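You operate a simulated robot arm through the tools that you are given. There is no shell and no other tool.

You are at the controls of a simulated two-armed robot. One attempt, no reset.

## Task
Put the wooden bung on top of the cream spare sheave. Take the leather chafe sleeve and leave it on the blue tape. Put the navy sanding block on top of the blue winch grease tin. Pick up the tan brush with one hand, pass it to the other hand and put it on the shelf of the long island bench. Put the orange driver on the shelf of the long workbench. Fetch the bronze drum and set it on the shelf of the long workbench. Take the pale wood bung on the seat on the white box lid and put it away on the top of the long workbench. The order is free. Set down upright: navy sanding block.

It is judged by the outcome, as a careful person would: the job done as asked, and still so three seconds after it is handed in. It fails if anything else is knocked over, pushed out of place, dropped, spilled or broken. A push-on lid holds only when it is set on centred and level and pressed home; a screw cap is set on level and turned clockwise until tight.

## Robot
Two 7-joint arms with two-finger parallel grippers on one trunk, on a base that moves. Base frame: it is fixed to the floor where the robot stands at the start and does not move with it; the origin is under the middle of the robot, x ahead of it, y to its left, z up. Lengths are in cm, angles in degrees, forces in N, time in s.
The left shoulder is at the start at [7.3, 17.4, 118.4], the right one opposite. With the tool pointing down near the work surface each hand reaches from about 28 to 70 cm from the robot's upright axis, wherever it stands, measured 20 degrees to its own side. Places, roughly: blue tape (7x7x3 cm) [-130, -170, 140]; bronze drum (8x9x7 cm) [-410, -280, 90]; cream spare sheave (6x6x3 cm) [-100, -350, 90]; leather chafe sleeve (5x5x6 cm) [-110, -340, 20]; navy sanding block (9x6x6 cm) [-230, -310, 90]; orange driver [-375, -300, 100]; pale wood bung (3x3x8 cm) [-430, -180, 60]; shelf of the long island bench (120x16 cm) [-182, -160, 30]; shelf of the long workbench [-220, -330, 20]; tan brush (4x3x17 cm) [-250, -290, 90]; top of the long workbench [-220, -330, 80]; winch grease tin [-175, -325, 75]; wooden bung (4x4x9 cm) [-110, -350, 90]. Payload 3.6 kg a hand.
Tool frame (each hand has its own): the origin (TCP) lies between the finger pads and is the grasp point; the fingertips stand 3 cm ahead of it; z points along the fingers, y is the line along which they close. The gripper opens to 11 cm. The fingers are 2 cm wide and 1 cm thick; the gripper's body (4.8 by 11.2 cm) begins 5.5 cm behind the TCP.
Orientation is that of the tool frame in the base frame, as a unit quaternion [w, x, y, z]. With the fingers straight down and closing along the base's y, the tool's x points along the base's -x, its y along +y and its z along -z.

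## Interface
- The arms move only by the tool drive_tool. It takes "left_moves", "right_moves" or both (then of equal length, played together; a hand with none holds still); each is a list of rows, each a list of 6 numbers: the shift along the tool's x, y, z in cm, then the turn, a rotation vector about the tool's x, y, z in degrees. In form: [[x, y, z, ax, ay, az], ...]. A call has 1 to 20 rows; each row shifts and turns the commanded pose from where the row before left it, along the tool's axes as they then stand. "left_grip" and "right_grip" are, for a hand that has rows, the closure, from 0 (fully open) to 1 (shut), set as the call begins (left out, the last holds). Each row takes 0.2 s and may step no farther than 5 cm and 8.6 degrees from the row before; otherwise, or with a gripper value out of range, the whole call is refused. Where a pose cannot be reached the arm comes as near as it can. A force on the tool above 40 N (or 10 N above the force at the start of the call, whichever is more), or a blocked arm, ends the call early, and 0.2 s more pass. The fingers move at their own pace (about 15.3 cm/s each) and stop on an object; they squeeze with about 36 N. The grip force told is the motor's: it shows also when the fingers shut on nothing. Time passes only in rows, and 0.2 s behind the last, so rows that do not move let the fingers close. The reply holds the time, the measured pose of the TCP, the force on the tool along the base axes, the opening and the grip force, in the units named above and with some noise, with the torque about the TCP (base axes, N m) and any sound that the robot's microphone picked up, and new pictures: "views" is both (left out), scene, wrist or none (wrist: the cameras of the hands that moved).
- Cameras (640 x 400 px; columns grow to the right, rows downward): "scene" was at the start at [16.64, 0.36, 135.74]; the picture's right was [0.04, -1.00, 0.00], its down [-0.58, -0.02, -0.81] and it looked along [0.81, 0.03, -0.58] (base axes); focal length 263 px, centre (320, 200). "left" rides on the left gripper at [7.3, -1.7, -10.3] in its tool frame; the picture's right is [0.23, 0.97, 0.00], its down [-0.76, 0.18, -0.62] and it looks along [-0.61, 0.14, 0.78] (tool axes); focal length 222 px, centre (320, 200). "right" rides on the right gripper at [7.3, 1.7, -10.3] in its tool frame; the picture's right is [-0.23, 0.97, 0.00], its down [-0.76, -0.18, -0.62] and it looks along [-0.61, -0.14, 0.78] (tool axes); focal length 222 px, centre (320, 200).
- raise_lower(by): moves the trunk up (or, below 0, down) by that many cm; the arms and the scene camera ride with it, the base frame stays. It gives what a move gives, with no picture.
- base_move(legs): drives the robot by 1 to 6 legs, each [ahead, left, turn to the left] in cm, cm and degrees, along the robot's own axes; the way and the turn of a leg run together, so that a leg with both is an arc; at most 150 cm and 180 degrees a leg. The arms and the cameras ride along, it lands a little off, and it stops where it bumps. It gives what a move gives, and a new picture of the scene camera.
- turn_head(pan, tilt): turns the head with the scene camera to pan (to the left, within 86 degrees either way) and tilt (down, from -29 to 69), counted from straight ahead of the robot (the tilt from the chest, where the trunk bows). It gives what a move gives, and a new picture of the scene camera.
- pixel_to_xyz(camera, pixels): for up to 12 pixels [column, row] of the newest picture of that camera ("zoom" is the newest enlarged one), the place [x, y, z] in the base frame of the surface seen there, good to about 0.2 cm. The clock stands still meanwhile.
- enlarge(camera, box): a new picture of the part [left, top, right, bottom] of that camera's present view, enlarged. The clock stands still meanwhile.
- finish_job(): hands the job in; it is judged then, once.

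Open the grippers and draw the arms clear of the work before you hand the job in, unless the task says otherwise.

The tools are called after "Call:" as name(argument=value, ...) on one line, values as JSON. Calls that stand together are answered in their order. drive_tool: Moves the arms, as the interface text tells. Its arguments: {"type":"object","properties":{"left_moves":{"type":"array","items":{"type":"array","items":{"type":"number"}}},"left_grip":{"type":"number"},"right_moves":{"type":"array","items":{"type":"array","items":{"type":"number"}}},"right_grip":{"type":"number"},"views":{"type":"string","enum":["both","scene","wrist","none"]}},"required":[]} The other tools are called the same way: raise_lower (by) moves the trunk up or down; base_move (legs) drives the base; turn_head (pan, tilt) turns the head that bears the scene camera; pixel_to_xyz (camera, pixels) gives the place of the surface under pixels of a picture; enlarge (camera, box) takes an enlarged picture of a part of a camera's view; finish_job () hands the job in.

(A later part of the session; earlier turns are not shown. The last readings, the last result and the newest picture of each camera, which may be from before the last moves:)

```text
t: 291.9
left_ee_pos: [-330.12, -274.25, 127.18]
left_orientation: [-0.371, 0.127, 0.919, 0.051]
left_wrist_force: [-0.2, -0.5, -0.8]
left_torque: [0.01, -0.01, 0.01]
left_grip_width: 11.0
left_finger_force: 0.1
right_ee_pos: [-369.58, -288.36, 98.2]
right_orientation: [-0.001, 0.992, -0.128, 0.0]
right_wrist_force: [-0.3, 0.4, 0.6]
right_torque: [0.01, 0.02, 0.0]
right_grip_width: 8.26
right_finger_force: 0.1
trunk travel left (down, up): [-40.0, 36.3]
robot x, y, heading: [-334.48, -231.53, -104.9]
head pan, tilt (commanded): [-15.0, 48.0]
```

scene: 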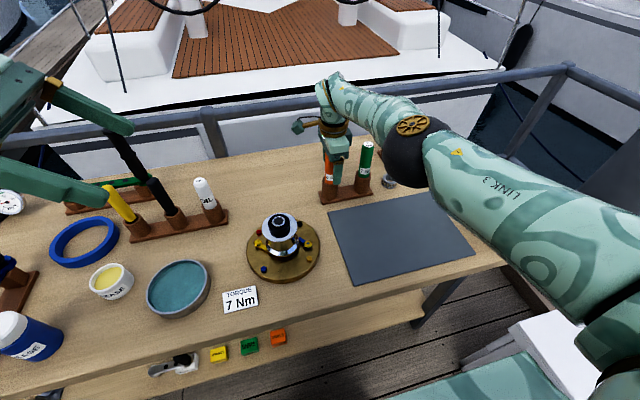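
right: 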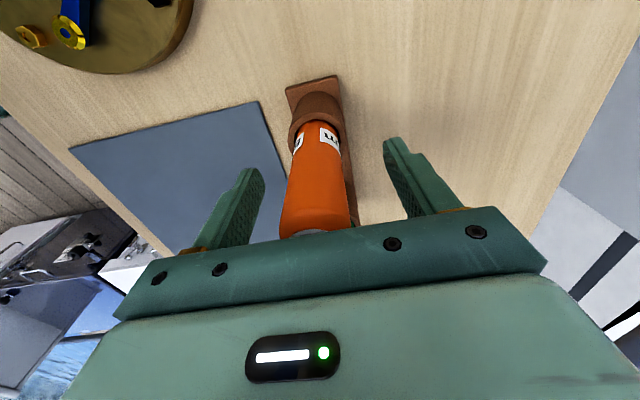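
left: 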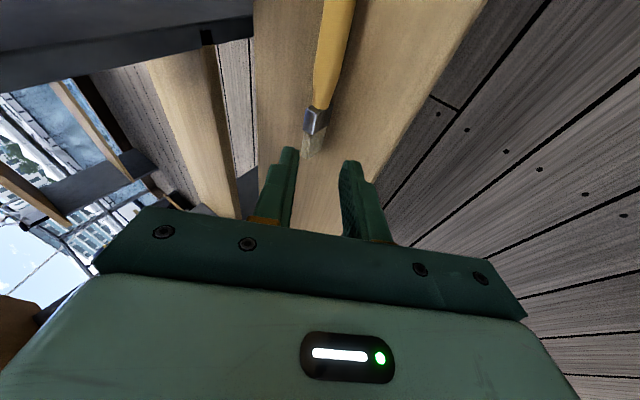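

The driver stands between the fingers. I close and then lift straight up.

Call:
drive_tool(right_moves=[[0, 0, 0, 0, 0, 0], [0, 0, 0, 0, 0, 0], [0, 0, 0, 0, 0, 0], [0, 0, 0, 0, 0, 0]], right_grip=1, views="none")

Call:
drive_tool(right_moves=[[0, 0, -1, 0, 0, 0], [0, 0, -2, 0, 0, 0], [0, 0, -3, 0, 0, 0], [0, 0, -3.5, 0, 0, 0], [0, 0, -3.5, 0, 0, 0], [0, 0, -3, 0, 0, 0], [0, 0, 0, 0, 0, 0]], right_grip=1, views="both")

```text
t: 292.9
left_ee_pos: [-330.15, -274.06, 127.22]
left_orientation: [-0.372, 0.127, 0.918, 0.051]
left_wrist_force: [0.2, 0.5, -0.3]
left_torque: [0.0, 0.02, 0.01]
left_grip_width: 11.0
left_finger_force: 0.1
right_ee_pos: [-369.63, -288.24, 98.24]
right_orientation: [0.0, 0.992, -0.129, -0.001]
right_wrist_force: [0.2, 0.4, -0.4]
right_torque: [0.07, -0.08, 0.01]
right_grip_width: 3.16
right_finger_force: 35.7
trunk travel left (down, up): [-40.0, 36.3]
robot x, y, heading: [-334.26, -232.02, -104.8]
head pan, tilt (commanded): [-15.0, 48.0]
```

```text
t: 294.5
left_ee_pos: [-330.23, -274.22, 127.14]
left_orientation: [-0.371, 0.127, 0.918, 0.051]
left_wrist_force: [-0.1, 0.3, -0.4]
left_torque: [-0.01, 0.01, 0.02]
left_grip_width: 10.99
left_finger_force: 0.0
right_ee_pos: [-369.65, -288.48, 114.21]
right_orientation: [0.0, 0.992, -0.129, -0.001]
right_wrist_force: [0.4, 0.4, -3.1]
right_torque: [0.01, 0.0, -0.01]
right_grip_width: 3.14
right_finger_force: 36.1
trunk travel left (down, up): [-40.0, 36.3]
robot x, y, heading: [-334.87, -231.74, -105.0]
head pan, tilt (commanded): [-15.0, 48.0]
```

scene: 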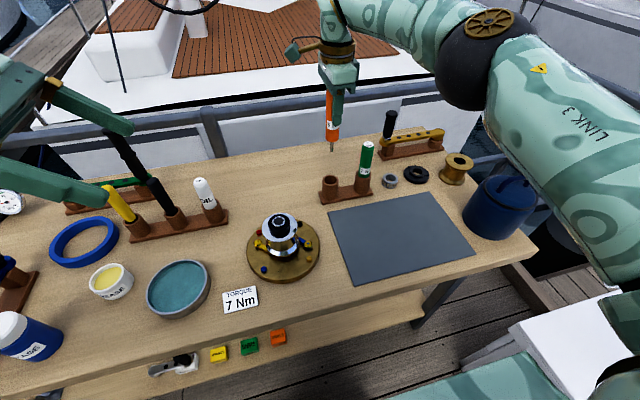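
right: 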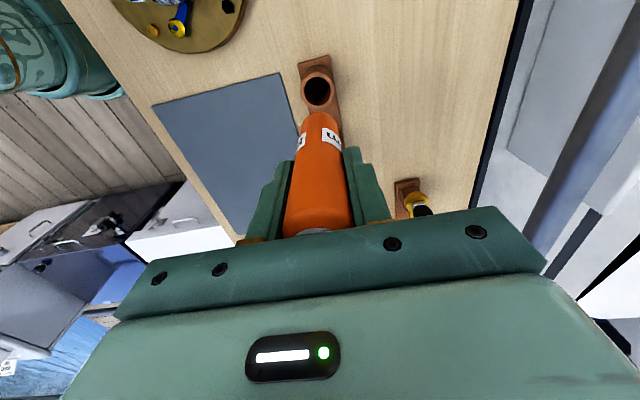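

The driver is out of the holder (3 N). I enlarge to see its length.

Call:
enlarge(camera="scene", box=[290, 50, 390, 170])

```text
3.33 times, centred on (340, 110) of scene
```

zoom: 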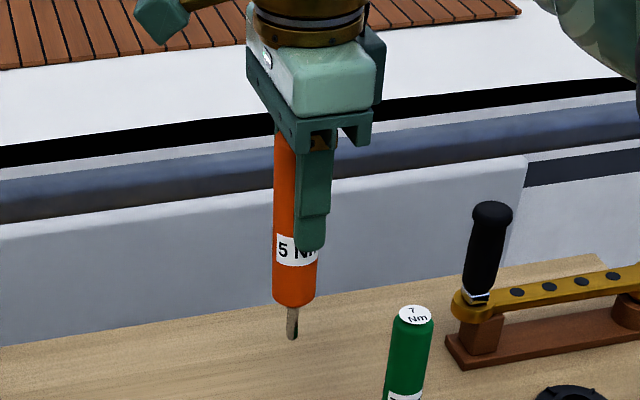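

Call:
pixel_to_xyz(camera="zoom", pixels=[[292, 335], [292, 315], [294, 300], [280, 290], [312, 295], [285, 145], [310, 245]])

```text
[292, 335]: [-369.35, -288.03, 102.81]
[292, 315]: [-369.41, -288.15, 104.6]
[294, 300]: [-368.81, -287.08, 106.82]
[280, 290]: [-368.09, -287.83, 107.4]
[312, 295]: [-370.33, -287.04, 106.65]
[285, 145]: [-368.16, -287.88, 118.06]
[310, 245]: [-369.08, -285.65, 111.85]
```

The driver is 16 cm long (handle to z≈106.3, bit to 102.5 at this height). I back off 35 cm for the handover.

Call:
base_move(legs=[[-35, 0, 0]])

Call:
drive_tool(right_moves=[[0, 0, 0, 0, 7.67, 0], [0, 0, 0, 0, 7.67, 0], [0, 0, 0, 0, 7.67, 0], [0, 0, 0, 0, 7.67, 0], [0, 0, 0, 0, 7.67, 0], [0, 0, 0, 0, 7.67, 0], [0, 0, 0, 0, 0, 0]], right_grip=1, views="none")

Call:
turn_head(pan=0, tilt=35)

```text
t: 296.8
left_ee_pos: [-321.13, -240.94, 127.21]
left_orientation: [-0.372, 0.127, 0.918, 0.052]
left_wrist_force: [-0.6, 0.1, 0.5]
left_torque: [-0.02, 0.01, -0.03]
left_grip_width: 11.0
left_finger_force: 0.1
right_ee_pos: [-360.74, -255.12, 114.31]
right_orientation: [0.0, 0.992, -0.128, 0.0]
right_wrist_force: [-1.3, 0.2, -2.9]
right_torque: [0.0, -0.01, -0.01]
right_grip_width: 3.15
right_finger_force: 36.0
trunk travel left (down, up): [-40.0, 36.3]
robot x, y, heading: [-325.77, -198.13, -104.8]
head pan, tilt (commanded): [-15.0, 48.0]
```

scene: 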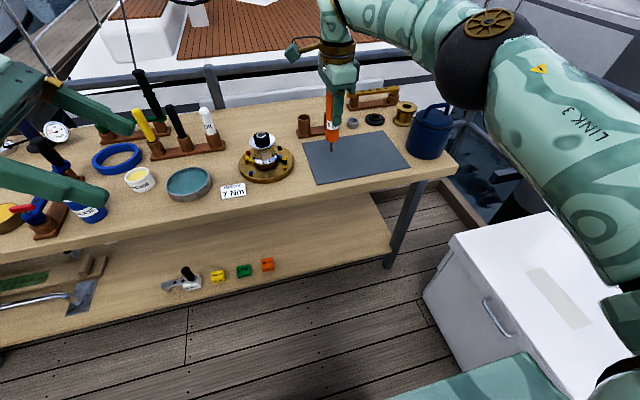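

```text
t: 298.4
left_ee_pos: [-321.13, -240.82, 127.23]
left_orientation: [-0.371, 0.127, 0.918, 0.051]
left_wrist_force: [0.4, 0.1, 0.5]
left_torque: [-0.04, -0.03, 0.0]
left_grip_width: 11.01
left_finger_force: 0.1
right_ee_pos: [-360.74, -255.09, 114.12]
right_orientation: [0.051, 0.913, -0.119, 0.387]
right_wrist_force: [-0.6, -0.4, -2.0]
right_torque: [-0.03, 0.05, 0.02]
right_grip_width: 3.14
right_finger_force: 35.8
trunk travel left (down, up): [-40.0, 36.3]
robot x, y, heading: [-325.68, -198.05, -105.2]
head pan, tilt (commanded): [-15.0, 48.0]
```

```text
t: 299.2
left_ee_pos: [-321.12, -240.9, 127.18]
left_orientation: [-0.371, 0.126, 0.919, 0.05]
left_wrist_force: [-0.9, 0.8, 0.9]
left_torque: [0.03, 0.0, 0.03]
left_grip_width: 10.98
left_finger_force: 0.0
right_ee_pos: [-360.65, -255.19, 114.14]
right_orientation: [0.049, 0.913, -0.118, 0.387]
right_wrist_force: [0.6, 0.7, -2.7]
right_torque: [0.04, 0.03, 0.0]
right_grip_width: 3.15
right_finger_force: 36.1
trunk travel left (down, up): [-40.0, 36.3]
robot x, y, heading: [-325.71, -198.14, -104.8]
head pan, tilt (commanded): [0.0, 35.0]
```

scene: 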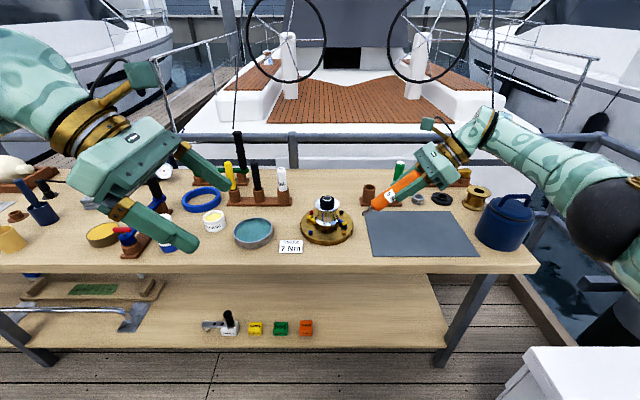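

The right hand holds the driver pointing left-down but at 64 cm ahead, too far for the left hand. I bring it back 14 cm and 8 cm to the left.

Call:
drive_tool(right_moves=[[1.39, -3.5, 1.44, 0, 0, 0], [1.39, -3.5, 1.44, 0, 0, 0], [1.39, -3.5, 1.44, 0, 0, 0], [1.39, -3.5, 1.44, 0, 0, 0], [0, 0, 0, 0, 0, 0]], right_grip=1, views="scene")

Call:
enlarge(camera="scene", box=[280, 150, 460, 280])

```text
t: 300.4
left_ee_pos: [-321.15, -240.97, 127.25]
left_orientation: [-0.37, 0.125, 0.919, 0.051]
left_wrist_force: [-0.3, -0.2, -0.6]
left_torque: [0.03, 0.03, 0.0]
left_grip_width: 11.02
left_finger_force: 0.1
right_ee_pos: [-349.8, -243.53, 114.2]
right_orientation: [0.05, 0.913, -0.119, 0.387]
right_wrist_force: [0.0, -0.2, -1.7]
right_torque: [0.03, 0.0, -0.01]
right_grip_width: 3.12
right_finger_force: 36.3
trunk travel left (down, up): [-40.0, 36.3]
robot x, y, heading: [-325.81, -198.95, -104.9]
head pan, tilt (commanded): [0.0, 35.0]
```

scene: 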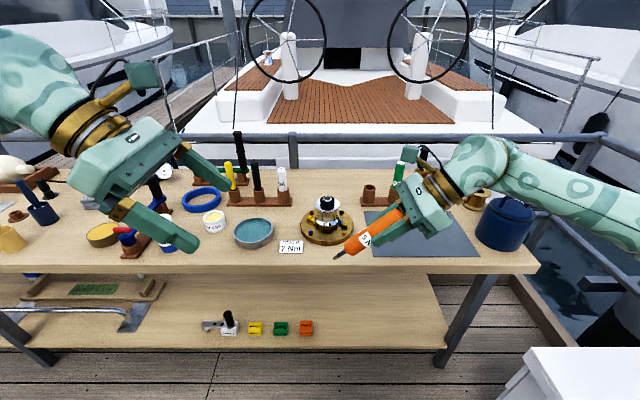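

```text
3.08 times, centred on (370, 215) of scene
```

zoom: 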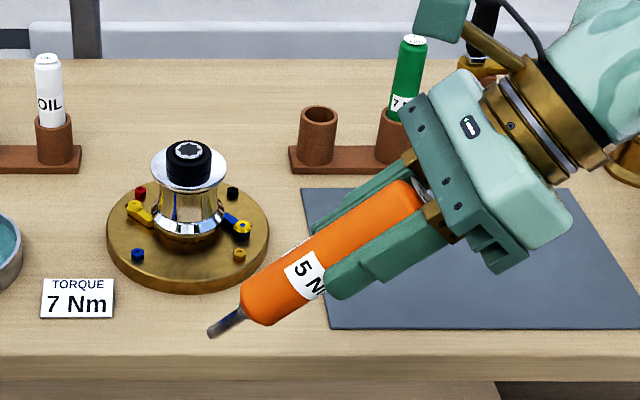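

The handle's free part is clear. I bring the left hand to its pre-grasp 10 cm before the handle end.

Call:
drive_tool(left_moves=[[0.8, -2.0, 3.61, 0, 0, 0], [0.8, -2.0, 3.61, 0, 0, 0], [0.8, -2.0, 3.61, 0, 0, 0], [0.8, -2.0, 3.61, 0, 0, 0], [0.8, -2.0, 3.61, 0, 0, 0], [0, 0, 0, 0, 0, 0]], left_grip=0.1, views="both")

```text
t: 301.8
left_ee_pos: [-338.59, -246.45, 116.81]
left_orientation: [-0.372, 0.127, 0.918, 0.051]
left_wrist_force: [0.6, -0.5, 0.1]
left_torque: [0.02, 0.03, 0.0]
left_grip_width: 9.91
left_finger_force: 0.2
right_ee_pos: [-349.83, -243.45, 114.29]
right_orientation: [0.05, 0.913, -0.119, 0.387]
right_wrist_force: [-0.1, -0.1, -2.4]
right_torque: [0.01, 0.09, -0.03]
right_grip_width: 3.12
right_finger_force: 36.4
trunk travel left (down, up): [-40.0, 36.3]
robot x, y, heading: [-325.95, -198.34, -105.3]
head pan, tilt (commanded): [0.0, 35.0]
```

scene: 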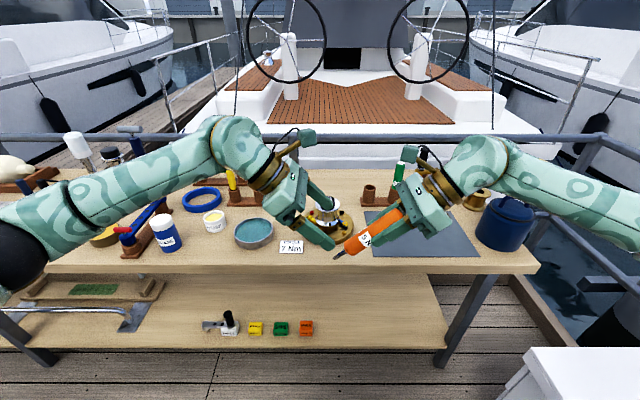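
left: 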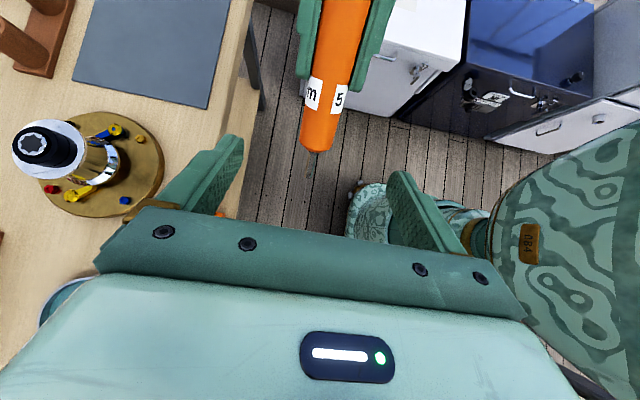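

The handle end is centred between the left fingers (row ~127). I advance 9.9 cm to straddle it.

Call:
drive_tool(left_moves=[[0.1, 0, 4, 0, 0, 0], [0.1, 0, 4, 0, 0, 0], [0, 0, 1.9, 0, 0, 0], [0, 0, 0, 0, 0, 0]], left_grip=0.1, views="both")

```text
t: 302.8
left_ee_pos: [-345.49, -244.32, 110.06]
left_orientation: [-0.372, 0.126, 0.918, 0.051]
left_wrist_force: [0.3, -0.3, 0.5]
left_torque: [-0.01, 0.05, 0.01]
left_grip_width: 9.89
left_finger_force: 0.0
right_ee_pos: [-349.69, -243.37, 114.3]
right_orientation: [0.05, 0.913, -0.119, 0.387]
right_wrist_force: [0.5, -0.1, -2.6]
right_torque: [0.0, 0.08, 0.05]
right_grip_width: 3.12
right_finger_force: 36.2
trunk travel left (down, up): [-40.0, 36.3]
robot x, y, heading: [-325.61, -198.39, -105.0]
head pan, tilt (commanded): [0.0, 35.0]
```

scene: 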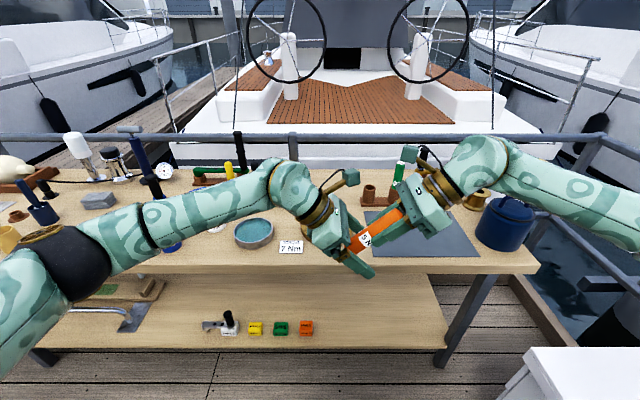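
left: 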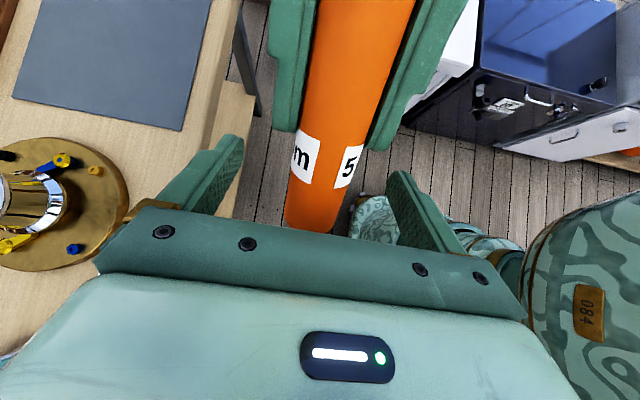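

The handle fills the space between the left fingers properly. I close the left hand, then release the right.

Call:
drive_tool(left_moves=[[0, 0, 0, 0, 0, 0], [0, 0, 0, 0, 0, 0], [0, 0, 0, 0, 0, 0], [0, 0, 0, 0, 0, 0]], left_grip=1, views="none")

Call:
drive_tool(right_moves=[[0, 0, 0, 0, 0, 0], [0, 0, 0, 0, 0, 0], [0, 0, 0, 0, 0, 0]], right_grip=0.4, views="none")

```text
t: 303.8
left_ee_pos: [-345.54, -244.43, 110.01]
left_orientation: [-0.371, 0.125, 0.919, 0.05]
left_wrist_force: [-7.8, -16.8, -1.1]
left_torque: [0.58, -0.17, 0.53]
left_grip_width: 3.13
left_finger_force: 36.1
right_ee_pos: [-349.76, -243.44, 114.25]
right_orientation: [0.049, 0.913, -0.119, 0.387]
right_wrist_force: [7.9, 16.2, 2.2]
right_torque: [0.1, -0.26, 0.24]
right_grip_width: 3.15
right_finger_force: 35.9
trunk travel left (down, up): [-40.0, 36.3]
robot x, y, heading: [-325.67, -198.77, -104.7]
head pan, tilt (commanded): [0.0, 35.0]
```

```text
t: 304.6
left_ee_pos: [-345.53, -244.45, 110.08]
left_orientation: [-0.372, 0.126, 0.918, 0.051]
left_wrist_force: [0.3, -0.2, 0.9]
left_torque: [-0.06, -0.07, -0.01]
left_grip_width: 3.1
left_finger_force: 35.9
right_ee_pos: [-349.86, -243.58, 114.26]
right_orientation: [0.05, 0.913, -0.118, 0.387]
right_wrist_force: [-0.2, -0.4, -0.5]
right_torque: [0.0, -0.02, 0.0]
right_grip_width: 6.62
right_finger_force: 0.1
trunk travel left (down, up): [-40.0, 36.3]
robot x, y, heading: [-325.59, -198.35, -105.2]
head pan, tilt (commanded): [0.0, 35.0]
```

The left holds at 3.1 cm. I withdraw the right hand along its axis and check the picture.

Call:
drive_tool(right_moves=[[0, 0, -2, 0, 0, 0], [0, 0, -4, 0, 0, 0], [0, 0, -4.5, 0, 0, 0], [0, 0, -4.5, 0, 0, 0], [0, 0, -4.5, 0, 0, 0], [0, 0, 0, 0, 0, 0]], right_grip=0.4, views="scene")

```text
t: 306.0
left_ee_pos: [-345.59, -244.42, 110.05]
left_orientation: [-0.372, 0.126, 0.918, 0.051]
left_wrist_force: [-0.2, 0.1, -1.0]
left_torque: [-0.03, -0.05, 0.0]
left_grip_width: 3.1
left_finger_force: 35.9
right_ee_pos: [-363.03, -239.77, 127.63]
right_orientation: [0.05, 0.913, -0.118, 0.386]
right_wrist_force: [0.6, 0.1, -0.2]
right_torque: [0.01, 0.02, 0.01]
right_grip_width: 6.6
right_finger_force: 0.0
trunk travel left (down, up): [-40.0, 36.3]
robot x, y, heading: [-325.69, -198.33, -105.1]
head pan, tilt (commanded): [0.0, 35.0]
```

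scene: 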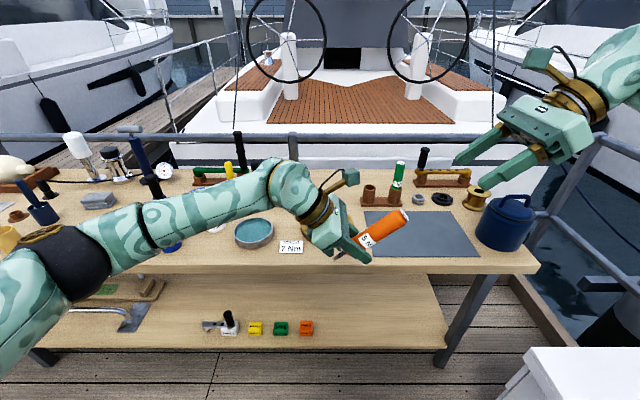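

The driver is now in the left hand. I measure the white box corner and the shelf's free area before repositioning.

Call:
pixel_to_xyz(camera="scene", pixels=[[527, 350], [500, 395], [600, 350], [630, 390], [306, 328], [330, 330], [420, 330], [450, 340], [380, 345], [380, 310], [340, 275], [470, 300]])

```text
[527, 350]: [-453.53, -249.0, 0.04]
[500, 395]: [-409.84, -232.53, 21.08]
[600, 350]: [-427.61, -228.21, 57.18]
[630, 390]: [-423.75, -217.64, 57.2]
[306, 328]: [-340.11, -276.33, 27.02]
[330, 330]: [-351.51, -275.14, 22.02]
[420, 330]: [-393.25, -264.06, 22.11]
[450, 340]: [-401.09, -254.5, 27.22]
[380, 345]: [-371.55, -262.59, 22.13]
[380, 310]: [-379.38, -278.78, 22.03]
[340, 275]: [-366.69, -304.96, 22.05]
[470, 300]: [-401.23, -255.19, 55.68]
```

The shelf front is at n≈350 and it's free from x≈−345 to −398. I untilt both hands now (driver becomes horizontal in the left hand).

Call:
drive_tool(right_moves=[[0, 0, -3, 0, 0, 0], [0, 0, 0, 0, -7.67, 0], [0, 0, 0, 0, -7.67, 0], [0, 0, 0, 0, -7.67, 0], [0, 0, 0, 0, -7.67, 0], [0, 0, 0, 0, -7.67, 0], [0, 0, 0, 0, -7.67, 0], [0, 0, 0, 0, 0, 0], [0, -3, 0, 0, 0, 0], [0, -3, 0, 0, 0, 0], [0, 0, 0, 0, 0, 0]], left_moves=[[0, 0, 0, 0, 0, 0], [0, 0, 0, 0, 0, 0], [0, 0, 0, 0, -7.4, 0], [0, 0, 0, 0, -7.4, 0], [0, 0, 0, 0, -7.4, 0], [0, 0, 0, 0, -7.4, 0], [0, 0, 0, 0, -7.4, 0], [0, 0, 0, 0, -7.4, 0], [-3.5, 0, 0, 0, 0, 0], [-3.5, 0, 0, 0, 0, 0], [0, 0, 0, 0, 0, 0]], right_grip=0.4, left_grip=1, views="scene")

```text
t: 308.4
left_ee_pos: [-338.68, -246.33, 110.05]
left_orientation: [0.003, 0.137, 0.991, 0.0]
left_wrist_force: [-0.3, 0.6, 0.6]
left_torque: [-0.07, -0.14, 0.0]
left_grip_width: 3.08
left_finger_force: 36.1
right_ee_pos: [-363.7, -233.66, 129.82]
right_orientation: [0.0, 0.992, -0.129, -0.001]
right_wrist_force: [0.1, -0.2, -0.2]
right_torque: [0.0, -0.01, 0.0]
right_grip_width: 6.6
right_finger_force: 0.0
trunk travel left (down, up): [-40.0, 36.3]
robot x, y, heading: [-325.57, -198.68, -104.7]
head pan, tilt (commanded): [0.0, 35.0]
```

scene: 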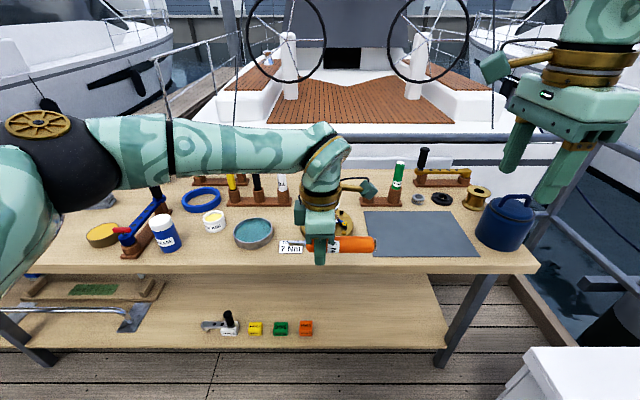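

The driver is horizontal. I shift the left hand 16 cm to the left (its reach lane) and lower the trunk fully.

Call:
drive_tool(left_moves=[[-4, 0, 0, 0, 0, 0], [-4, 0, 0, 0, 0, 0], [-4, 0, 0, 0, 0, 0], [-4, 0, 0, 0, 0, 0], [0, 0, 0, 0, 0, 0]], left_grip=1, views="none")

Call:
raise_lower(by=-40)

Call:
base_move(legs=[[0, -24, 0]])

```text
t: 309.6
left_ee_pos: [-323.5, -250.64, 110.63]
left_orientation: [0.003, 0.137, 0.991, 0.0]
left_wrist_force: [-0.3, 0.3, 0.4]
left_torque: [-0.04, -0.13, 0.03]
left_grip_width: 3.07
left_finger_force: 35.7
right_ee_pos: [-363.61, -233.65, 129.76]
right_orientation: [0.0, 0.992, -0.129, -0.002]
right_wrist_force: [-0.7, -0.8, 0.6]
right_torque: [0.03, 0.0, 0.0]
right_grip_width: 6.59
right_finger_force: 0.2
trunk travel left (down, up): [-40.0, 36.3]
robot x, y, heading: [-325.73, -198.46, -105.0]
head pan, tilt (commanded): [0.0, 35.0]
```

```text
t: 313.4
left_ee_pos: [-323.32, -250.67, 70.2]
left_orientation: [0.003, 0.135, 0.991, 0.0]
left_wrist_force: [1.0, 0.3, 0.6]
left_torque: [-0.02, -0.11, -0.01]
left_grip_width: 3.06
left_finger_force: 36.0
right_ee_pos: [-363.49, -233.58, 89.84]
right_orientation: [0.0, 0.992, -0.129, -0.001]
right_wrist_force: [-0.5, 0.3, -0.2]
right_torque: [0.0, 0.01, -0.01]
right_grip_width: 6.59
right_finger_force: 0.0
trunk travel left (down, up): [0.0, 76.3]
robot x, y, heading: [-325.78, -198.38, -105.2]
head pan, tilt (commanded): [0.0, 35.0]
```

```text
t: 315.2
left_ee_pos: [-347.37, -244.29, 70.2]
left_orientation: [0.004, 0.137, 0.991, 0.0]
left_wrist_force: [-0.4, -0.1, -0.4]
left_torque: [-0.04, -0.1, 0.05]
left_grip_width: 3.08
left_finger_force: 35.9
right_ee_pos: [-387.56, -227.24, 89.78]
right_orientation: [0.0, 0.992, -0.129, -0.001]
right_wrist_force: [0.0, -0.5, 1.6]
right_torque: [0.03, -0.04, 0.03]
right_grip_width: 6.59
right_finger_force: 0.0
trunk travel left (down, up): [0.0, 76.3]
robot x, y, heading: [-349.6, -191.78, -105.0]
head pan, tilt (commanded): [0.0, 35.0]
```

scene: 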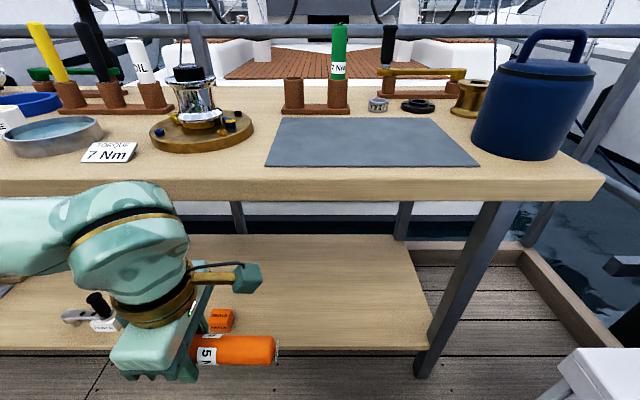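

Everything is clear; left TCP at n≈326, u≈272 with the orange cube 15 cm to its left. I lower the left hand to z≈38 in front of the shelf.

Call:
drive_tool(left_moves=[[0, -0.4, 4, 0, 0, 0], [0, -0.4, 4, 0, 0, 0], [0, -0.4, 4, 0, 0, 0], [0, -0.4, 4, 0, 0, 0], [0, -0.4, 4, 0, 0, 0], [0, -0.4, 4, 0, 0, 0], [0, -0.4, 4, 0, 0, 0], [0, -0.4, 4, 0, 0, 0], [0, 0, 0, 0, 0, 0]], left_grip=1, views="none")

Call:
drive_tool(left_moves=[[0, -2.2, 0, 6, 0, 0], [0, -2.19, 0.23, 6, 0, 0], [0, -2.15, 0.46, 6, 0, 0], [0, -2.09, 0.68, 6, 0, 0], [0, -3.0, 1.3, 2, 0, 0], [0, -3.0, 1.4, 2, 0, 0], [0, -3.0, 1.5, 2, 0, 0], [0, 0, 0, 0, 0, 0]], left_grip=1, views="scene")

```text
t: 317.2
left_ee_pos: [-347.83, -247.37, 38.26]
left_orientation: [0.003, 0.137, 0.991, -0.001]
left_wrist_force: [0.1, 0.9, -0.4]
left_torque: [-0.06, -0.08, -0.02]
left_grip_width: 3.1
left_finger_force: 36.0
right_ee_pos: [-387.44, -227.22, 89.84]
right_orientation: [0.0, 0.992, -0.129, -0.002]
right_wrist_force: [-0.1, -0.9, 0.1]
right_torque: [-0.02, -0.02, 0.0]
right_grip_width: 6.58
right_finger_force: 0.0
trunk travel left (down, up): [0.0, 76.3]
robot x, y, heading: [-349.7, -192.03, -105.1]
head pan, tilt (commanded): [0.0, 35.0]
```

```text
t: 319.0
left_ee_pos: [-353.15, -265.45, 38.15]
left_orientation: [-0.033, 0.133, 0.957, -0.256]
left_wrist_force: [0.0, 0.6, 0.4]
left_torque: [-0.02, -0.11, -0.02]
left_grip_width: 3.12
left_finger_force: 35.7
right_ee_pos: [-387.53, -227.28, 89.89]
right_orientation: [-0.001, 0.992, -0.128, -0.001]
right_wrist_force: [0.2, -0.2, -0.5]
right_torque: [0.02, -0.01, 0.01]
right_grip_width: 6.61
right_finger_force: 0.1
trunk travel left (down, up): [0.0, 76.3]
robot x, y, heading: [-350.04, -192.17, -105.2]
head pan, tilt (commanded): [0.0, 35.0]
```

scene: 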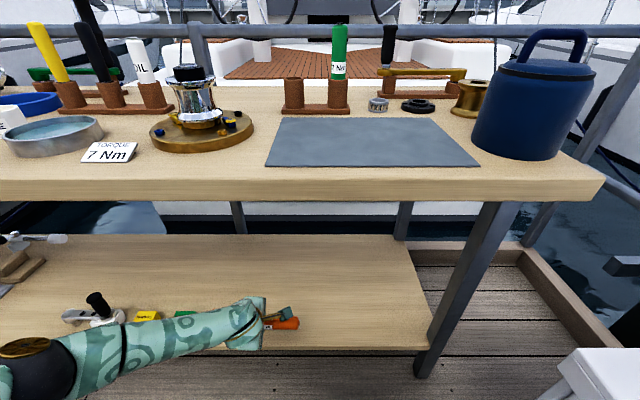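

Reached n≈348, tilt 30°, z=38. I check the elbow's position relative to the bench edge.

Call:
pixel_to_xyz(camera="scene", pixels=[[30, 350], [50, 345], [75, 345], [120, 340], [180, 330], [240, 315], [280, 322], [297, 323], [300, 190]])

```text
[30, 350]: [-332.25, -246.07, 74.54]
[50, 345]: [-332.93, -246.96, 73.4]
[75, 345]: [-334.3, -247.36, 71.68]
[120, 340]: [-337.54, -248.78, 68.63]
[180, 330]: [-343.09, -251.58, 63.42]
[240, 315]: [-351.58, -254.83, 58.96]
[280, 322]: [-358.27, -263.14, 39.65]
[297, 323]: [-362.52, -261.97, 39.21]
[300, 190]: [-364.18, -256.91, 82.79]
```

The elbow is at n≈324, z≈75, safe. I drive 7.5 cm forward, then lower the hand to z≈27.

Call:
base_move(legs=[[7.5, 0, 0]])

Call:
drive_tool(left_moves=[[0, 1.25, 2.17, 0, 0, 0], [0, 1.25, 2.17, 0, 0, 0], [0, 1.25, 2.17, 0, 0, 0], [0, 1.0, 1.73, 0, 0, 0], [0, 0, 0, 0, 0, 0]], left_grip=1, views="both")

```text
t: 320.0
left_ee_pos: [-354.93, -272.68, 38.04]
left_orientation: [-0.032, 0.132, 0.957, -0.256]
left_wrist_force: [-0.3, -0.3, -0.2]
left_torque: [-0.09, -0.08, -0.02]
left_grip_width: 3.08
left_finger_force: 36.2
right_ee_pos: [-389.54, -234.6, 89.93]
right_orientation: [-0.001, 0.992, -0.129, -0.001]
right_wrist_force: [-0.7, 0.9, 0.1]
right_torque: [0.03, -0.04, 0.0]
right_grip_width: 6.57
right_finger_force: 0.1
trunk travel left (down, up): [0.0, 76.3]
robot x, y, heading: [-351.66, -199.38, -105.1]
head pan, tilt (commanded): [0.0, 35.0]
```

scene: 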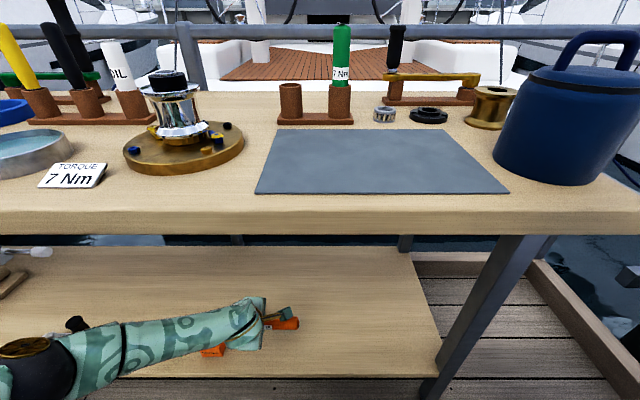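

```text
t: 321.2
left_ee_pos: [-354.92, -272.68, 28.79]
left_orientation: [-0.033, 0.133, 0.957, -0.257]
left_wrist_force: [0.5, 0.5, -0.1]
left_torque: [-0.03, -0.11, 0.02]
left_grip_width: 3.06
left_finger_force: 36.0
right_ee_pos: [-389.45, -234.47, 89.73]
right_orientation: [0.0, 0.992, -0.129, -0.001]
right_wrist_force: [0.4, 0.6, -0.3]
right_torque: [-0.01, 0.02, -0.02]
right_grip_width: 6.61
right_finger_force: 0.1
trunk travel left (down, up): [0.0, 76.3]
robot x, y, heading: [-351.18, -199.43, -105.1]
head pan, tilt (commanded): [0.0, 35.0]
```

scene: 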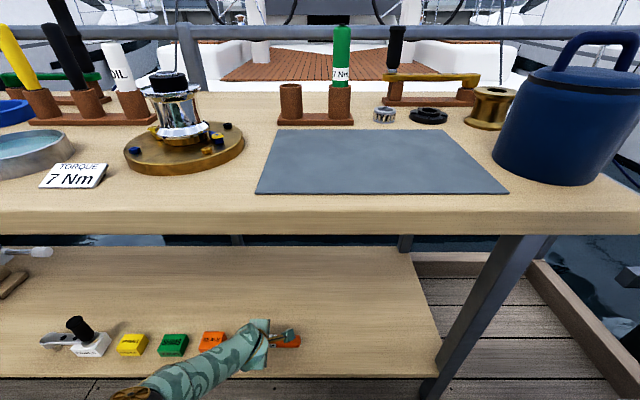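
left: 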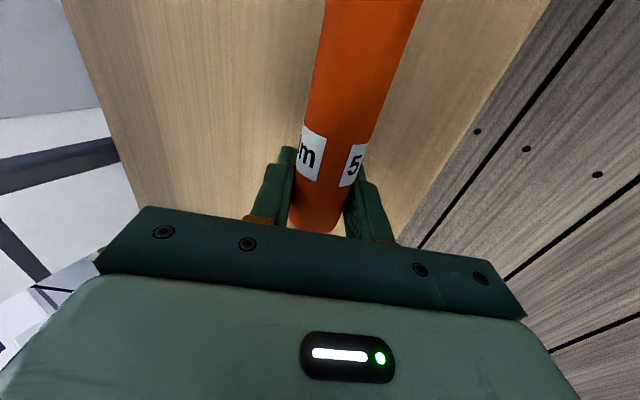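

The driver is over the shelf (n≈355.7, z≈28.8) right of the orange cube. I go 2 cm deeper and 2.4 cm lower.

Call:
drive_tool(left_moves=[[0, -1.73, 1.0, 0, 0, 0], [0, 0.6, 1.04, 0, 0, 0], [0, 0.6, 1.04, 0, 0, 0], [0, 0, 0, 0, 0, 0]], left_grip=1, views="wrist")

Call:
pixel_to_xyz(camera="left", pixels=[[330, 200], [350, 100], [370, 10], [250, 100], [450, 100], [295, 160], [360, 185], [240, 30]])

```text
t: 322.2
left_ee_pos: [-355.07, -271.89, 27.93]
left_orientation: [-0.032, 0.133, 0.957, -0.257]
left_wrist_force: [-0.6, 0.4, -0.2]
left_torque: [-0.04, -0.12, 0.03]
left_grip_width: 3.08
left_finger_force: 35.9
left hand out of reach, approached as far as the arm can: row 1, 2, 3
right_ee_pos: [-389.57, -234.42, 89.66]
right_orientation: [-0.001, 0.992, -0.128, -0.001]
right_wrist_force: [0.7, -0.8, -0.1]
right_torque: [0.01, -0.03, 0.01]
right_grip_width: 6.57
right_finger_force: 0.0
trunk travel left (down, up): [0.0, 76.3]
robot x, y, heading: [-351.48, -199.45, -105.1]
head pan, tilt (commanded): [0.0, 35.0]
```

left: 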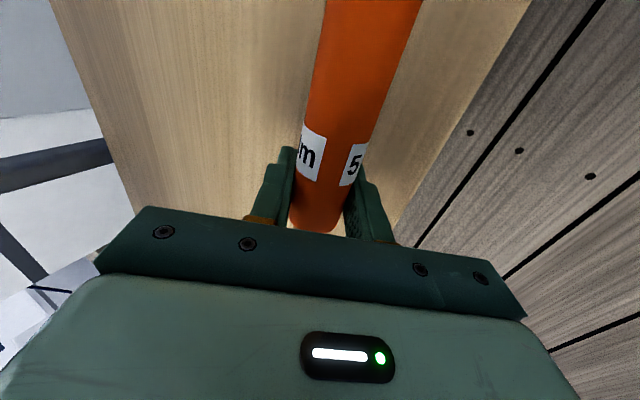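

```text
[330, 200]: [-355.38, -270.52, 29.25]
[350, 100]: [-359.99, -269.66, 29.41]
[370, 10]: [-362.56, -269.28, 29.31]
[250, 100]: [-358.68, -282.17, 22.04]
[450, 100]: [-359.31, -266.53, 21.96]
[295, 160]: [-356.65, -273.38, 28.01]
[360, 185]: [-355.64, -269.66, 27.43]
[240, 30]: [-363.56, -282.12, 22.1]
```

The arm is fully stretched; I drive the base 5 cm forward to gain slack, then lower.

Call:
base_move(legs=[[5, 0, 0]])

Call:
drive_tool(left_moves=[[0, 0.87, -0.5, 0, 0, 0], [0, 0.87, -0.5, 0, 0, 0], [0, 0.45, 0.78, 0, 0, 0], [0, 0.4, 0.69, 0, 0, 0], [0, 0, 0, 0, 0, 0]], left_grip=1, views="wrist")

Call:
pixel_to_xyz(camera="left", pixels=[[330, 200], [350, 100], [370, 10], [250, 100], [450, 100], [360, 185]])

```text
t: 323.1
left_ee_pos: [-356.29, -276.53, 27.92]
left_orientation: [-0.031, 0.133, 0.957, -0.256]
left_wrist_force: [-0.3, 0.0, -1.2]
left_torque: [0.0, -0.13, -0.02]
left_grip_width: 3.12
left_finger_force: 35.7
right_ee_pos: [-390.82, -239.33, 89.83]
right_orientation: [-0.001, 0.992, -0.128, -0.001]
right_wrist_force: [-0.3, -0.5, 0.3]
right_torque: [0.04, 0.02, 0.01]
right_grip_width: 6.6
right_finger_force: 0.0
trunk travel left (down, up): [0.0, 76.3]
robot x, y, heading: [-352.96, -203.95, -105.4]
head pan, tilt (commanded): [0.0, 35.0]
```

scene: 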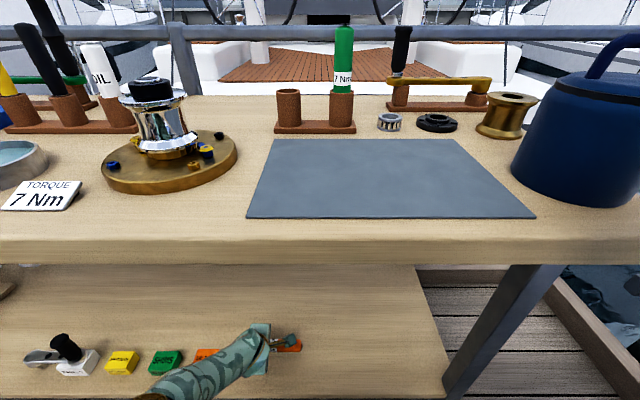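

```text
t: 324.4
left_ee_pos: [-355.7, -274.63, 26.3]
left_orientation: [-0.032, 0.133, 0.957, -0.256]
left_wrist_force: [-0.2, 0.8, 0.0]
left_torque: [-0.03, -0.09, 0.02]
left_grip_width: 3.06
left_finger_force: 36.5
right_ee_pos: [-390.67, -239.28, 89.75]
right_orientation: [-0.001, 0.992, -0.129, -0.001]
right_wrist_force: [-0.6, -0.1, 0.0]
right_torque: [-0.01, -0.03, 0.01]
right_grip_width: 6.61
right_finger_force: 0.0
trunk travel left (down, up): [0.0, 76.3]
robot x, y, heading: [-352.95, -203.89, -105.0]
head pan, tilt (commanded): [0.0, 35.0]
```

left: 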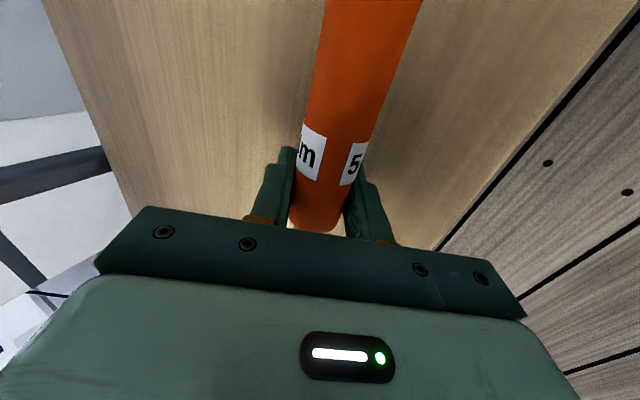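

```text
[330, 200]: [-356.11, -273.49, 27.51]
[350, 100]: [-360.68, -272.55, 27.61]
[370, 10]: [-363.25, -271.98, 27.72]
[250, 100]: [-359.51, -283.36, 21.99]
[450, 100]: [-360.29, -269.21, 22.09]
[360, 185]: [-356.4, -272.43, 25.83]
```

The driver's underside is ~2.5 cm above the shelf at n≈358. I tip the handle end down ~13° until it touches.

Call:
drive_tool(left_moves=[[0, 0, 0, 0, -4, 0], [0, 0, 0, 0, -4, 0], [0, 0, 0, 0, -3, 0], [0, 0, 0, 0, 0, 0]], left_grip=1, views="none")

```text
t: 325.4
left_ee_pos: [-354.3, -274.08, 26.29]
left_orientation: [0.06, 0.108, 0.956, -0.268]
left_wrist_force: [0.9, -0.2, 0.3]
left_torque: [0.0, -0.11, -0.03]
left_grip_width: 3.09
left_finger_force: 36.2
left hand out of reach, approached as far as the arm can: row 2, 3
right_ee_pos: [-390.69, -239.36, 89.77]
right_orientation: [-0.001, 0.992, -0.129, -0.001]
right_wrist_force: [0.0, 0.8, 0.6]
right_torque: [0.0, 0.0, -0.02]
right_grip_width: 6.63
right_finger_force: 0.1
trunk travel left (down, up): [0.0, 76.3]
robot x, y, heading: [-353.05, -203.69, -105.3]
head pan, tilt (commanded): [0.0, 35.0]
```

I check the handle's slope in the wrist view.

Call:
drive_tool(left_moves=[[0, 0, 0, 0, 0, 0]], left_grip=1, views="wrist")

Call:
pixel_to_xyz(camera="left", pixels=[[330, 200], [350, 100], [370, 10], [250, 100], [450, 100], [360, 185]])

Call:
enlarge(camera="scene", box=[220, 300, 340, 390])

```text
t: 325.8
left_ee_pos: [-354.24, -274.1, 26.28]
left_orientation: [0.06, 0.109, 0.955, -0.268]
left_wrist_force: [0.7, -0.4, 0.1]
left_torque: [0.0, -0.12, 0.04]
left_grip_width: 3.08
left_finger_force: 35.5
right_ee_pos: [-390.69, -239.29, 89.67]
right_orientation: [-0.002, 0.992, -0.128, -0.001]
right_wrist_force: [-0.3, 0.2, -0.7]
right_torque: [0.0, 0.02, 0.01]
right_grip_width: 6.58
right_finger_force: 0.1
trunk travel left (down, up): [0.0, 76.3]
robot x, y, heading: [-353.47, -204.16, -105.0]
head pan, tilt (commanded): [0.0, 35.0]
```

left: 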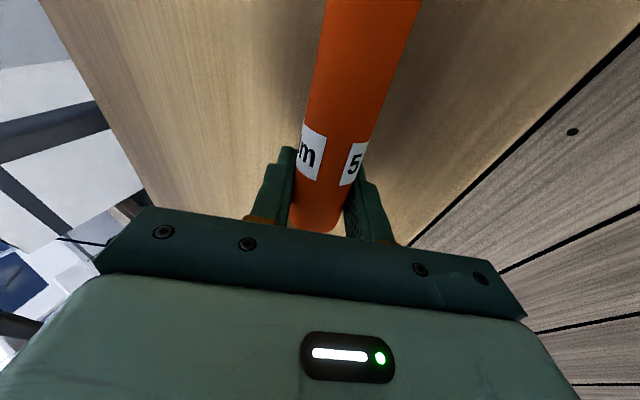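

```text
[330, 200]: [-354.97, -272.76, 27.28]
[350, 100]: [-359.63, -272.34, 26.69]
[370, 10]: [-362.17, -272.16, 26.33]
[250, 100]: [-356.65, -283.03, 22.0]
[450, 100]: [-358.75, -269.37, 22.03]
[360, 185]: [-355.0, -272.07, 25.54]
```

```text
4.44 times, centred on (280, 345) of scene
```

zoom: 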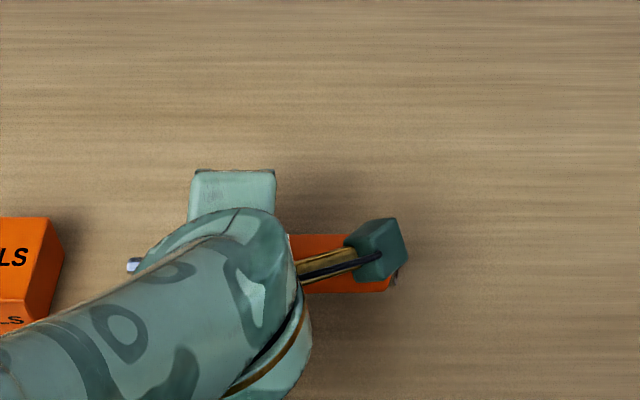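

The handle end is ~0.9 cm above the shelf. I lower 0.4 cm more, then open only a little (to ~4.2 cm) so the fingers cage the round handle as it settles.

Call:
drive_tool(left_moves=[[0, 0.2, 0.35, 0, 0, 0], [0, 0, 0, 0, 0, 0]], left_grip=1, views="none")

Call:
drive_tool(left_moves=[[0, 0, 0, 0, 0, 0], [0, 0, 0, 0, 0, 0], [0, 0, 0, 0, 0, 0], [0, 0, 0, 0, 0, 0]], left_grip=0.62, views="both")

```text
t: 326.4
left_ee_pos: [-354.25, -274.04, 26.33]
left_orientation: [0.06, 0.108, 0.955, -0.269]
left_wrist_force: [0.0, -0.5, 0.3]
left_torque: [-0.02, -0.12, -0.04]
left_grip_width: 3.08
left_finger_force: 36.1
left hand out of reach, approached as far as the arm can: row 1
right_ee_pos: [-390.78, -239.33, 89.77]
right_orientation: [-0.001, 0.992, -0.129, -0.001]
right_wrist_force: [0.5, 0.6, 0.7]
right_torque: [-0.01, 0.03, -0.02]
right_grip_width: 6.61
right_finger_force: 0.0
trunk travel left (down, up): [0.0, 76.3]
robot x, y, heading: [-353.02, -204.35, -105.1]
head pan, tilt (commanded): [0.0, 35.0]
```

```text
t: 327.4
left_ee_pos: [-354.35, -274.06, 26.3]
left_orientation: [0.06, 0.106, 0.956, -0.268]
left_wrist_force: [0.4, -2.8, 3.2]
left_torque: [-0.09, 0.0, 0.02]
left_grip_width: 4.29
left_finger_force: 1.4
right_ee_pos: [-390.73, -239.22, 89.86]
right_orientation: [0.0, 0.992, -0.129, -0.001]
right_wrist_force: [0.1, -0.2, -0.7]
right_torque: [-0.02, 0.02, -0.01]
right_grip_width: 6.59
right_finger_force: 0.1
trunk travel left (down, up): [0.0, 76.3]
robot x, y, heading: [-353.05, -204.22, -105.0]
head pan, tilt (commanded): [0.0, 35.0]
```

scene: 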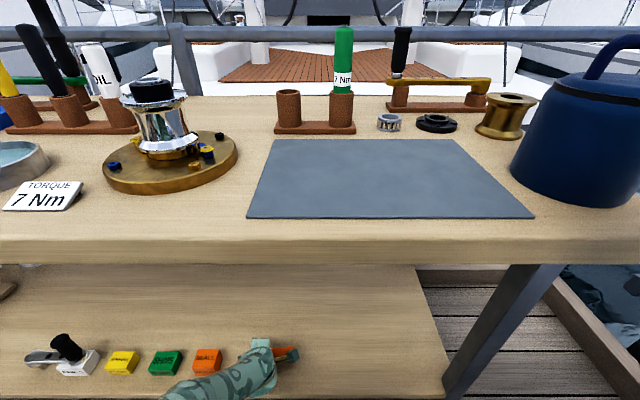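
left: 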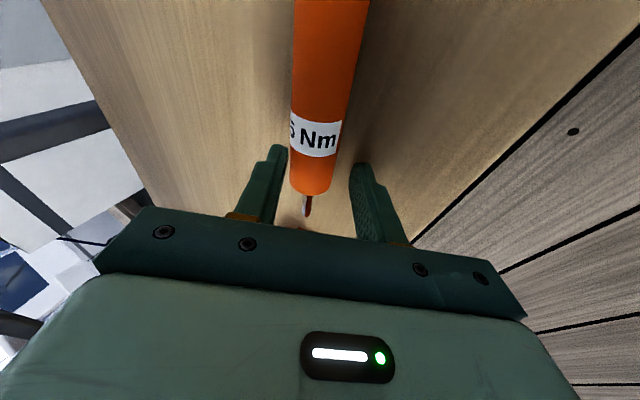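

The driver lies on the shelf between the fingers. I withdraw slowly along the tool axis and watch that it doesn't roll.

Call:
drive_tool(left_moves=[[0, 0, -0.5, 0, 0, 0], [0, 0, -0.8, 0, 0, 0], [0, 0, -1, 0, 0, 0], [0, 0, -1, 0, 0, 0], [0, 0, -1, 0, 0, 0], [0, 0, 0, 0, 0, 0]], left_grip=0.62, views="wrist")

```text
t: 328.8
left_ee_pos: [-354.51, -271.81, 29.92]
left_orientation: [0.06, 0.108, 0.955, -0.269]
left_wrist_force: [0.1, 0.7, 0.7]
left_torque: [-0.02, -0.02, -0.01]
left_grip_width: 4.16
left_finger_force: 0.0
right_ee_pos: [-390.77, -239.23, 89.73]
right_orientation: [0.0, 0.992, -0.128, -0.001]
right_wrist_force: [0.3, 0.0, 0.6]
right_torque: [-0.01, 0.06, 0.01]
right_grip_width: 6.6
right_finger_force: 0.1
trunk travel left (down, up): [0.0, 76.3]
robot x, y, heading: [-352.76, -204.12, -105.2]
head pan, tilt (commanded): [0.0, 35.0]
```

left: 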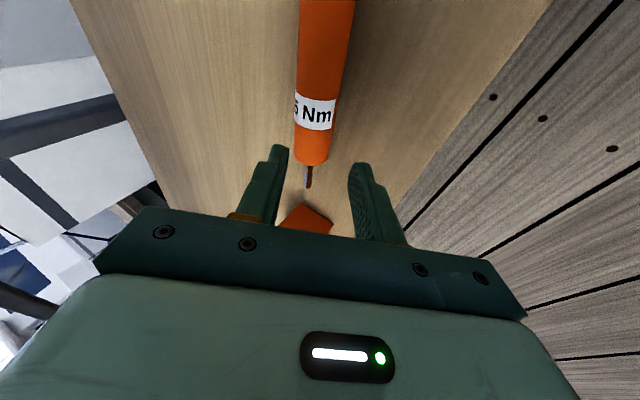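

The driver stays put on the shelf. I withdraw further and back the base off.

Call:
drive_tool(left_moves=[[0, 0, -2, 0, 0, 0], [0, 0, -3, 0, 0, 0], [0, 0, -3, 0, 0, 0], [0, 0, 0, 0, 0, 0]], left_grip=0.62, views="none")

Call:
base_move(legs=[[-22, 0, 0]])

```text
t: 329.8
left_ee_pos: [-354.88, -267.49, 36.77]
left_orientation: [0.06, 0.108, 0.955, -0.268]
left_wrist_force: [0.1, -0.4, 0.4]
left_torque: [0.02, -0.01, 0.0]
left_grip_width: 4.18
left_finger_force: 0.0
right_ee_pos: [-390.76, -239.25, 89.83]
right_orientation: [0.0, 0.992, -0.129, -0.001]
right_wrist_force: [-0.7, 0.8, 0.6]
right_torque: [0.0, -0.01, 0.0]
right_grip_width: 6.59
right_finger_force: 0.2
trunk travel left (down, up): [0.0, 76.3]
robot x, y, heading: [-353.02, -203.75, -105.0]
head pan, tilt (commanded): [0.0, 35.0]
```

```text
t: 331.4
left_ee_pos: [-348.9, -246.38, 36.89]
left_orientation: [0.06, 0.104, 0.956, -0.268]
left_wrist_force: [-0.1, -0.2, 0.1]
left_torque: [-0.01, 0.01, 0.03]
left_grip_width: 4.16
left_finger_force: 0.0
right_ee_pos: [-384.94, -218.35, 89.86]
right_orientation: [0.0, 0.992, -0.126, -0.001]
right_wrist_force: [0.6, 0.0, -0.7]
right_torque: [-0.02, -0.02, 0.02]
right_grip_width: 6.6
right_finger_force: 0.0
trunk travel left (down, up): [0.0, 76.3]
robot x, y, heading: [-347.26, -182.91, -104.6]
head pan, tilt (commanded): [0.0, 35.0]
```

scene: 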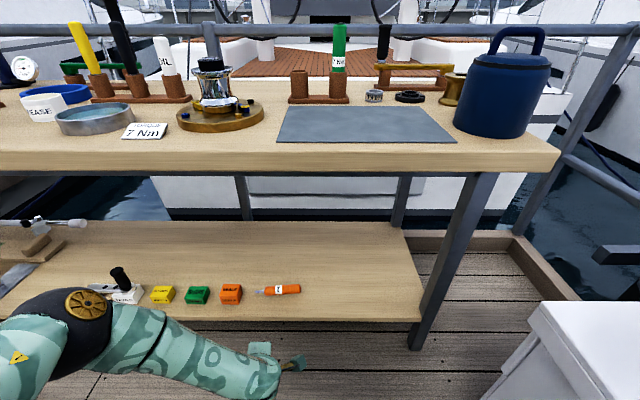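

The orange driver lies on the shelf at (280,290), nothing else moved. Now I raise the trunk and tidy both hands for the bronze drum.

Call:
raise_lower(by=38)

Call:
drive_tool(left_moves=[[0, 0, 0, 0, 6, 0], [0, 0, 0, 0, 5, 0], [0, 0, 0, -7, 0, 0], [0, 0, 0, -7, 0, 0], [0, 0, 0, -7, 0, 0], [0, 0, 0, -7, 0, 0], [0, 0, 0, -4, 0, 0], [0, 3, -3, 0, 0, 0], [0, 3, -3, 0, 0, 0], [0, 3, -3, 0, 0, 0], [0, 2, -3, 0, 0, 0], [0, 0, -3, 0, 0, 0], [0, 0, 0, 0, 0, 0]], right_moves=[[0, 0, 0, 0, 0, -8.2], [0, 0, 0, 0, 0, -8.2], [0, 0, 0, 0, 0, -8.2], [0, 0, 0, 0, 0, -8.2], [0, 0, 0, 0, 0, -8.2], [0, 0, 0, 0, 0, -8.2], [0, 0, 0, 0, 0, -8.2], [0, 0, 0, 0, 0, -8.2], [0, 0, 0, 0, 0, -8.2], [0, 0, 0, 0, 0, -8.2], [0, 0, 0, 0, 0, -8.2], [0, 0, 0, 0, 0, 0], [0, 0, 0, 0, 0, 0]], left_grip=0, right_grip=0, views="none")

```text
t: 335.1
left_ee_pos: [-349.04, -246.56, 75.57]
left_orientation: [0.059, 0.104, 0.954, -0.275]
left_wrist_force: [0.2, -0.1, 0.9]
left_torque: [0.0, 0.02, -0.03]
left_grip_width: 4.2
left_finger_force: 0.0
right_ee_pos: [-385.01, -218.48, 127.82]
right_orientation: [0.0, 0.992, -0.126, -0.001]
right_wrist_force: [-0.4, 0.1, 0.5]
right_torque: [0.01, 0.01, -0.04]
right_grip_width: 6.62
right_finger_force: 0.0
trunk travel left (down, up): [-38.0, 38.3]
robot x, y, heading: [-347.4, -182.59, -104.6]
head pan, tilt (commanded): [0.0, 35.0]
```

```text
t: 337.9
left_ee_pos: [-345.3, -230.77, 92.15]
left_orientation: [0.002, 0.133, 0.991, -0.021]
left_wrist_force: [-0.3, 0.4, -0.1]
left_torque: [-0.03, 0.04, 0.0]
left_grip_width: 11.0
left_finger_force: 0.0
left hand out of reach, approached as far as the arm can: row 4, 5, 6, 7
right_ee_pos: [-384.97, -217.35, 126.99]
right_orientation: [0.002, 0.794, 0.608, -0.002]
right_wrist_force: [0.0, 0.2, 0.7]
right_torque: [-0.01, -0.03, -0.02]
right_grip_width: 11.01
right_finger_force: 0.1
right hand out of reach, approached as far as the arm can: row 11
trunk travel left (down, up): [-38.0, 38.3]
robot x, y, heading: [-347.47, -183.03, -104.7]
head pan, tilt (commanded): [0.0, 35.0]
```

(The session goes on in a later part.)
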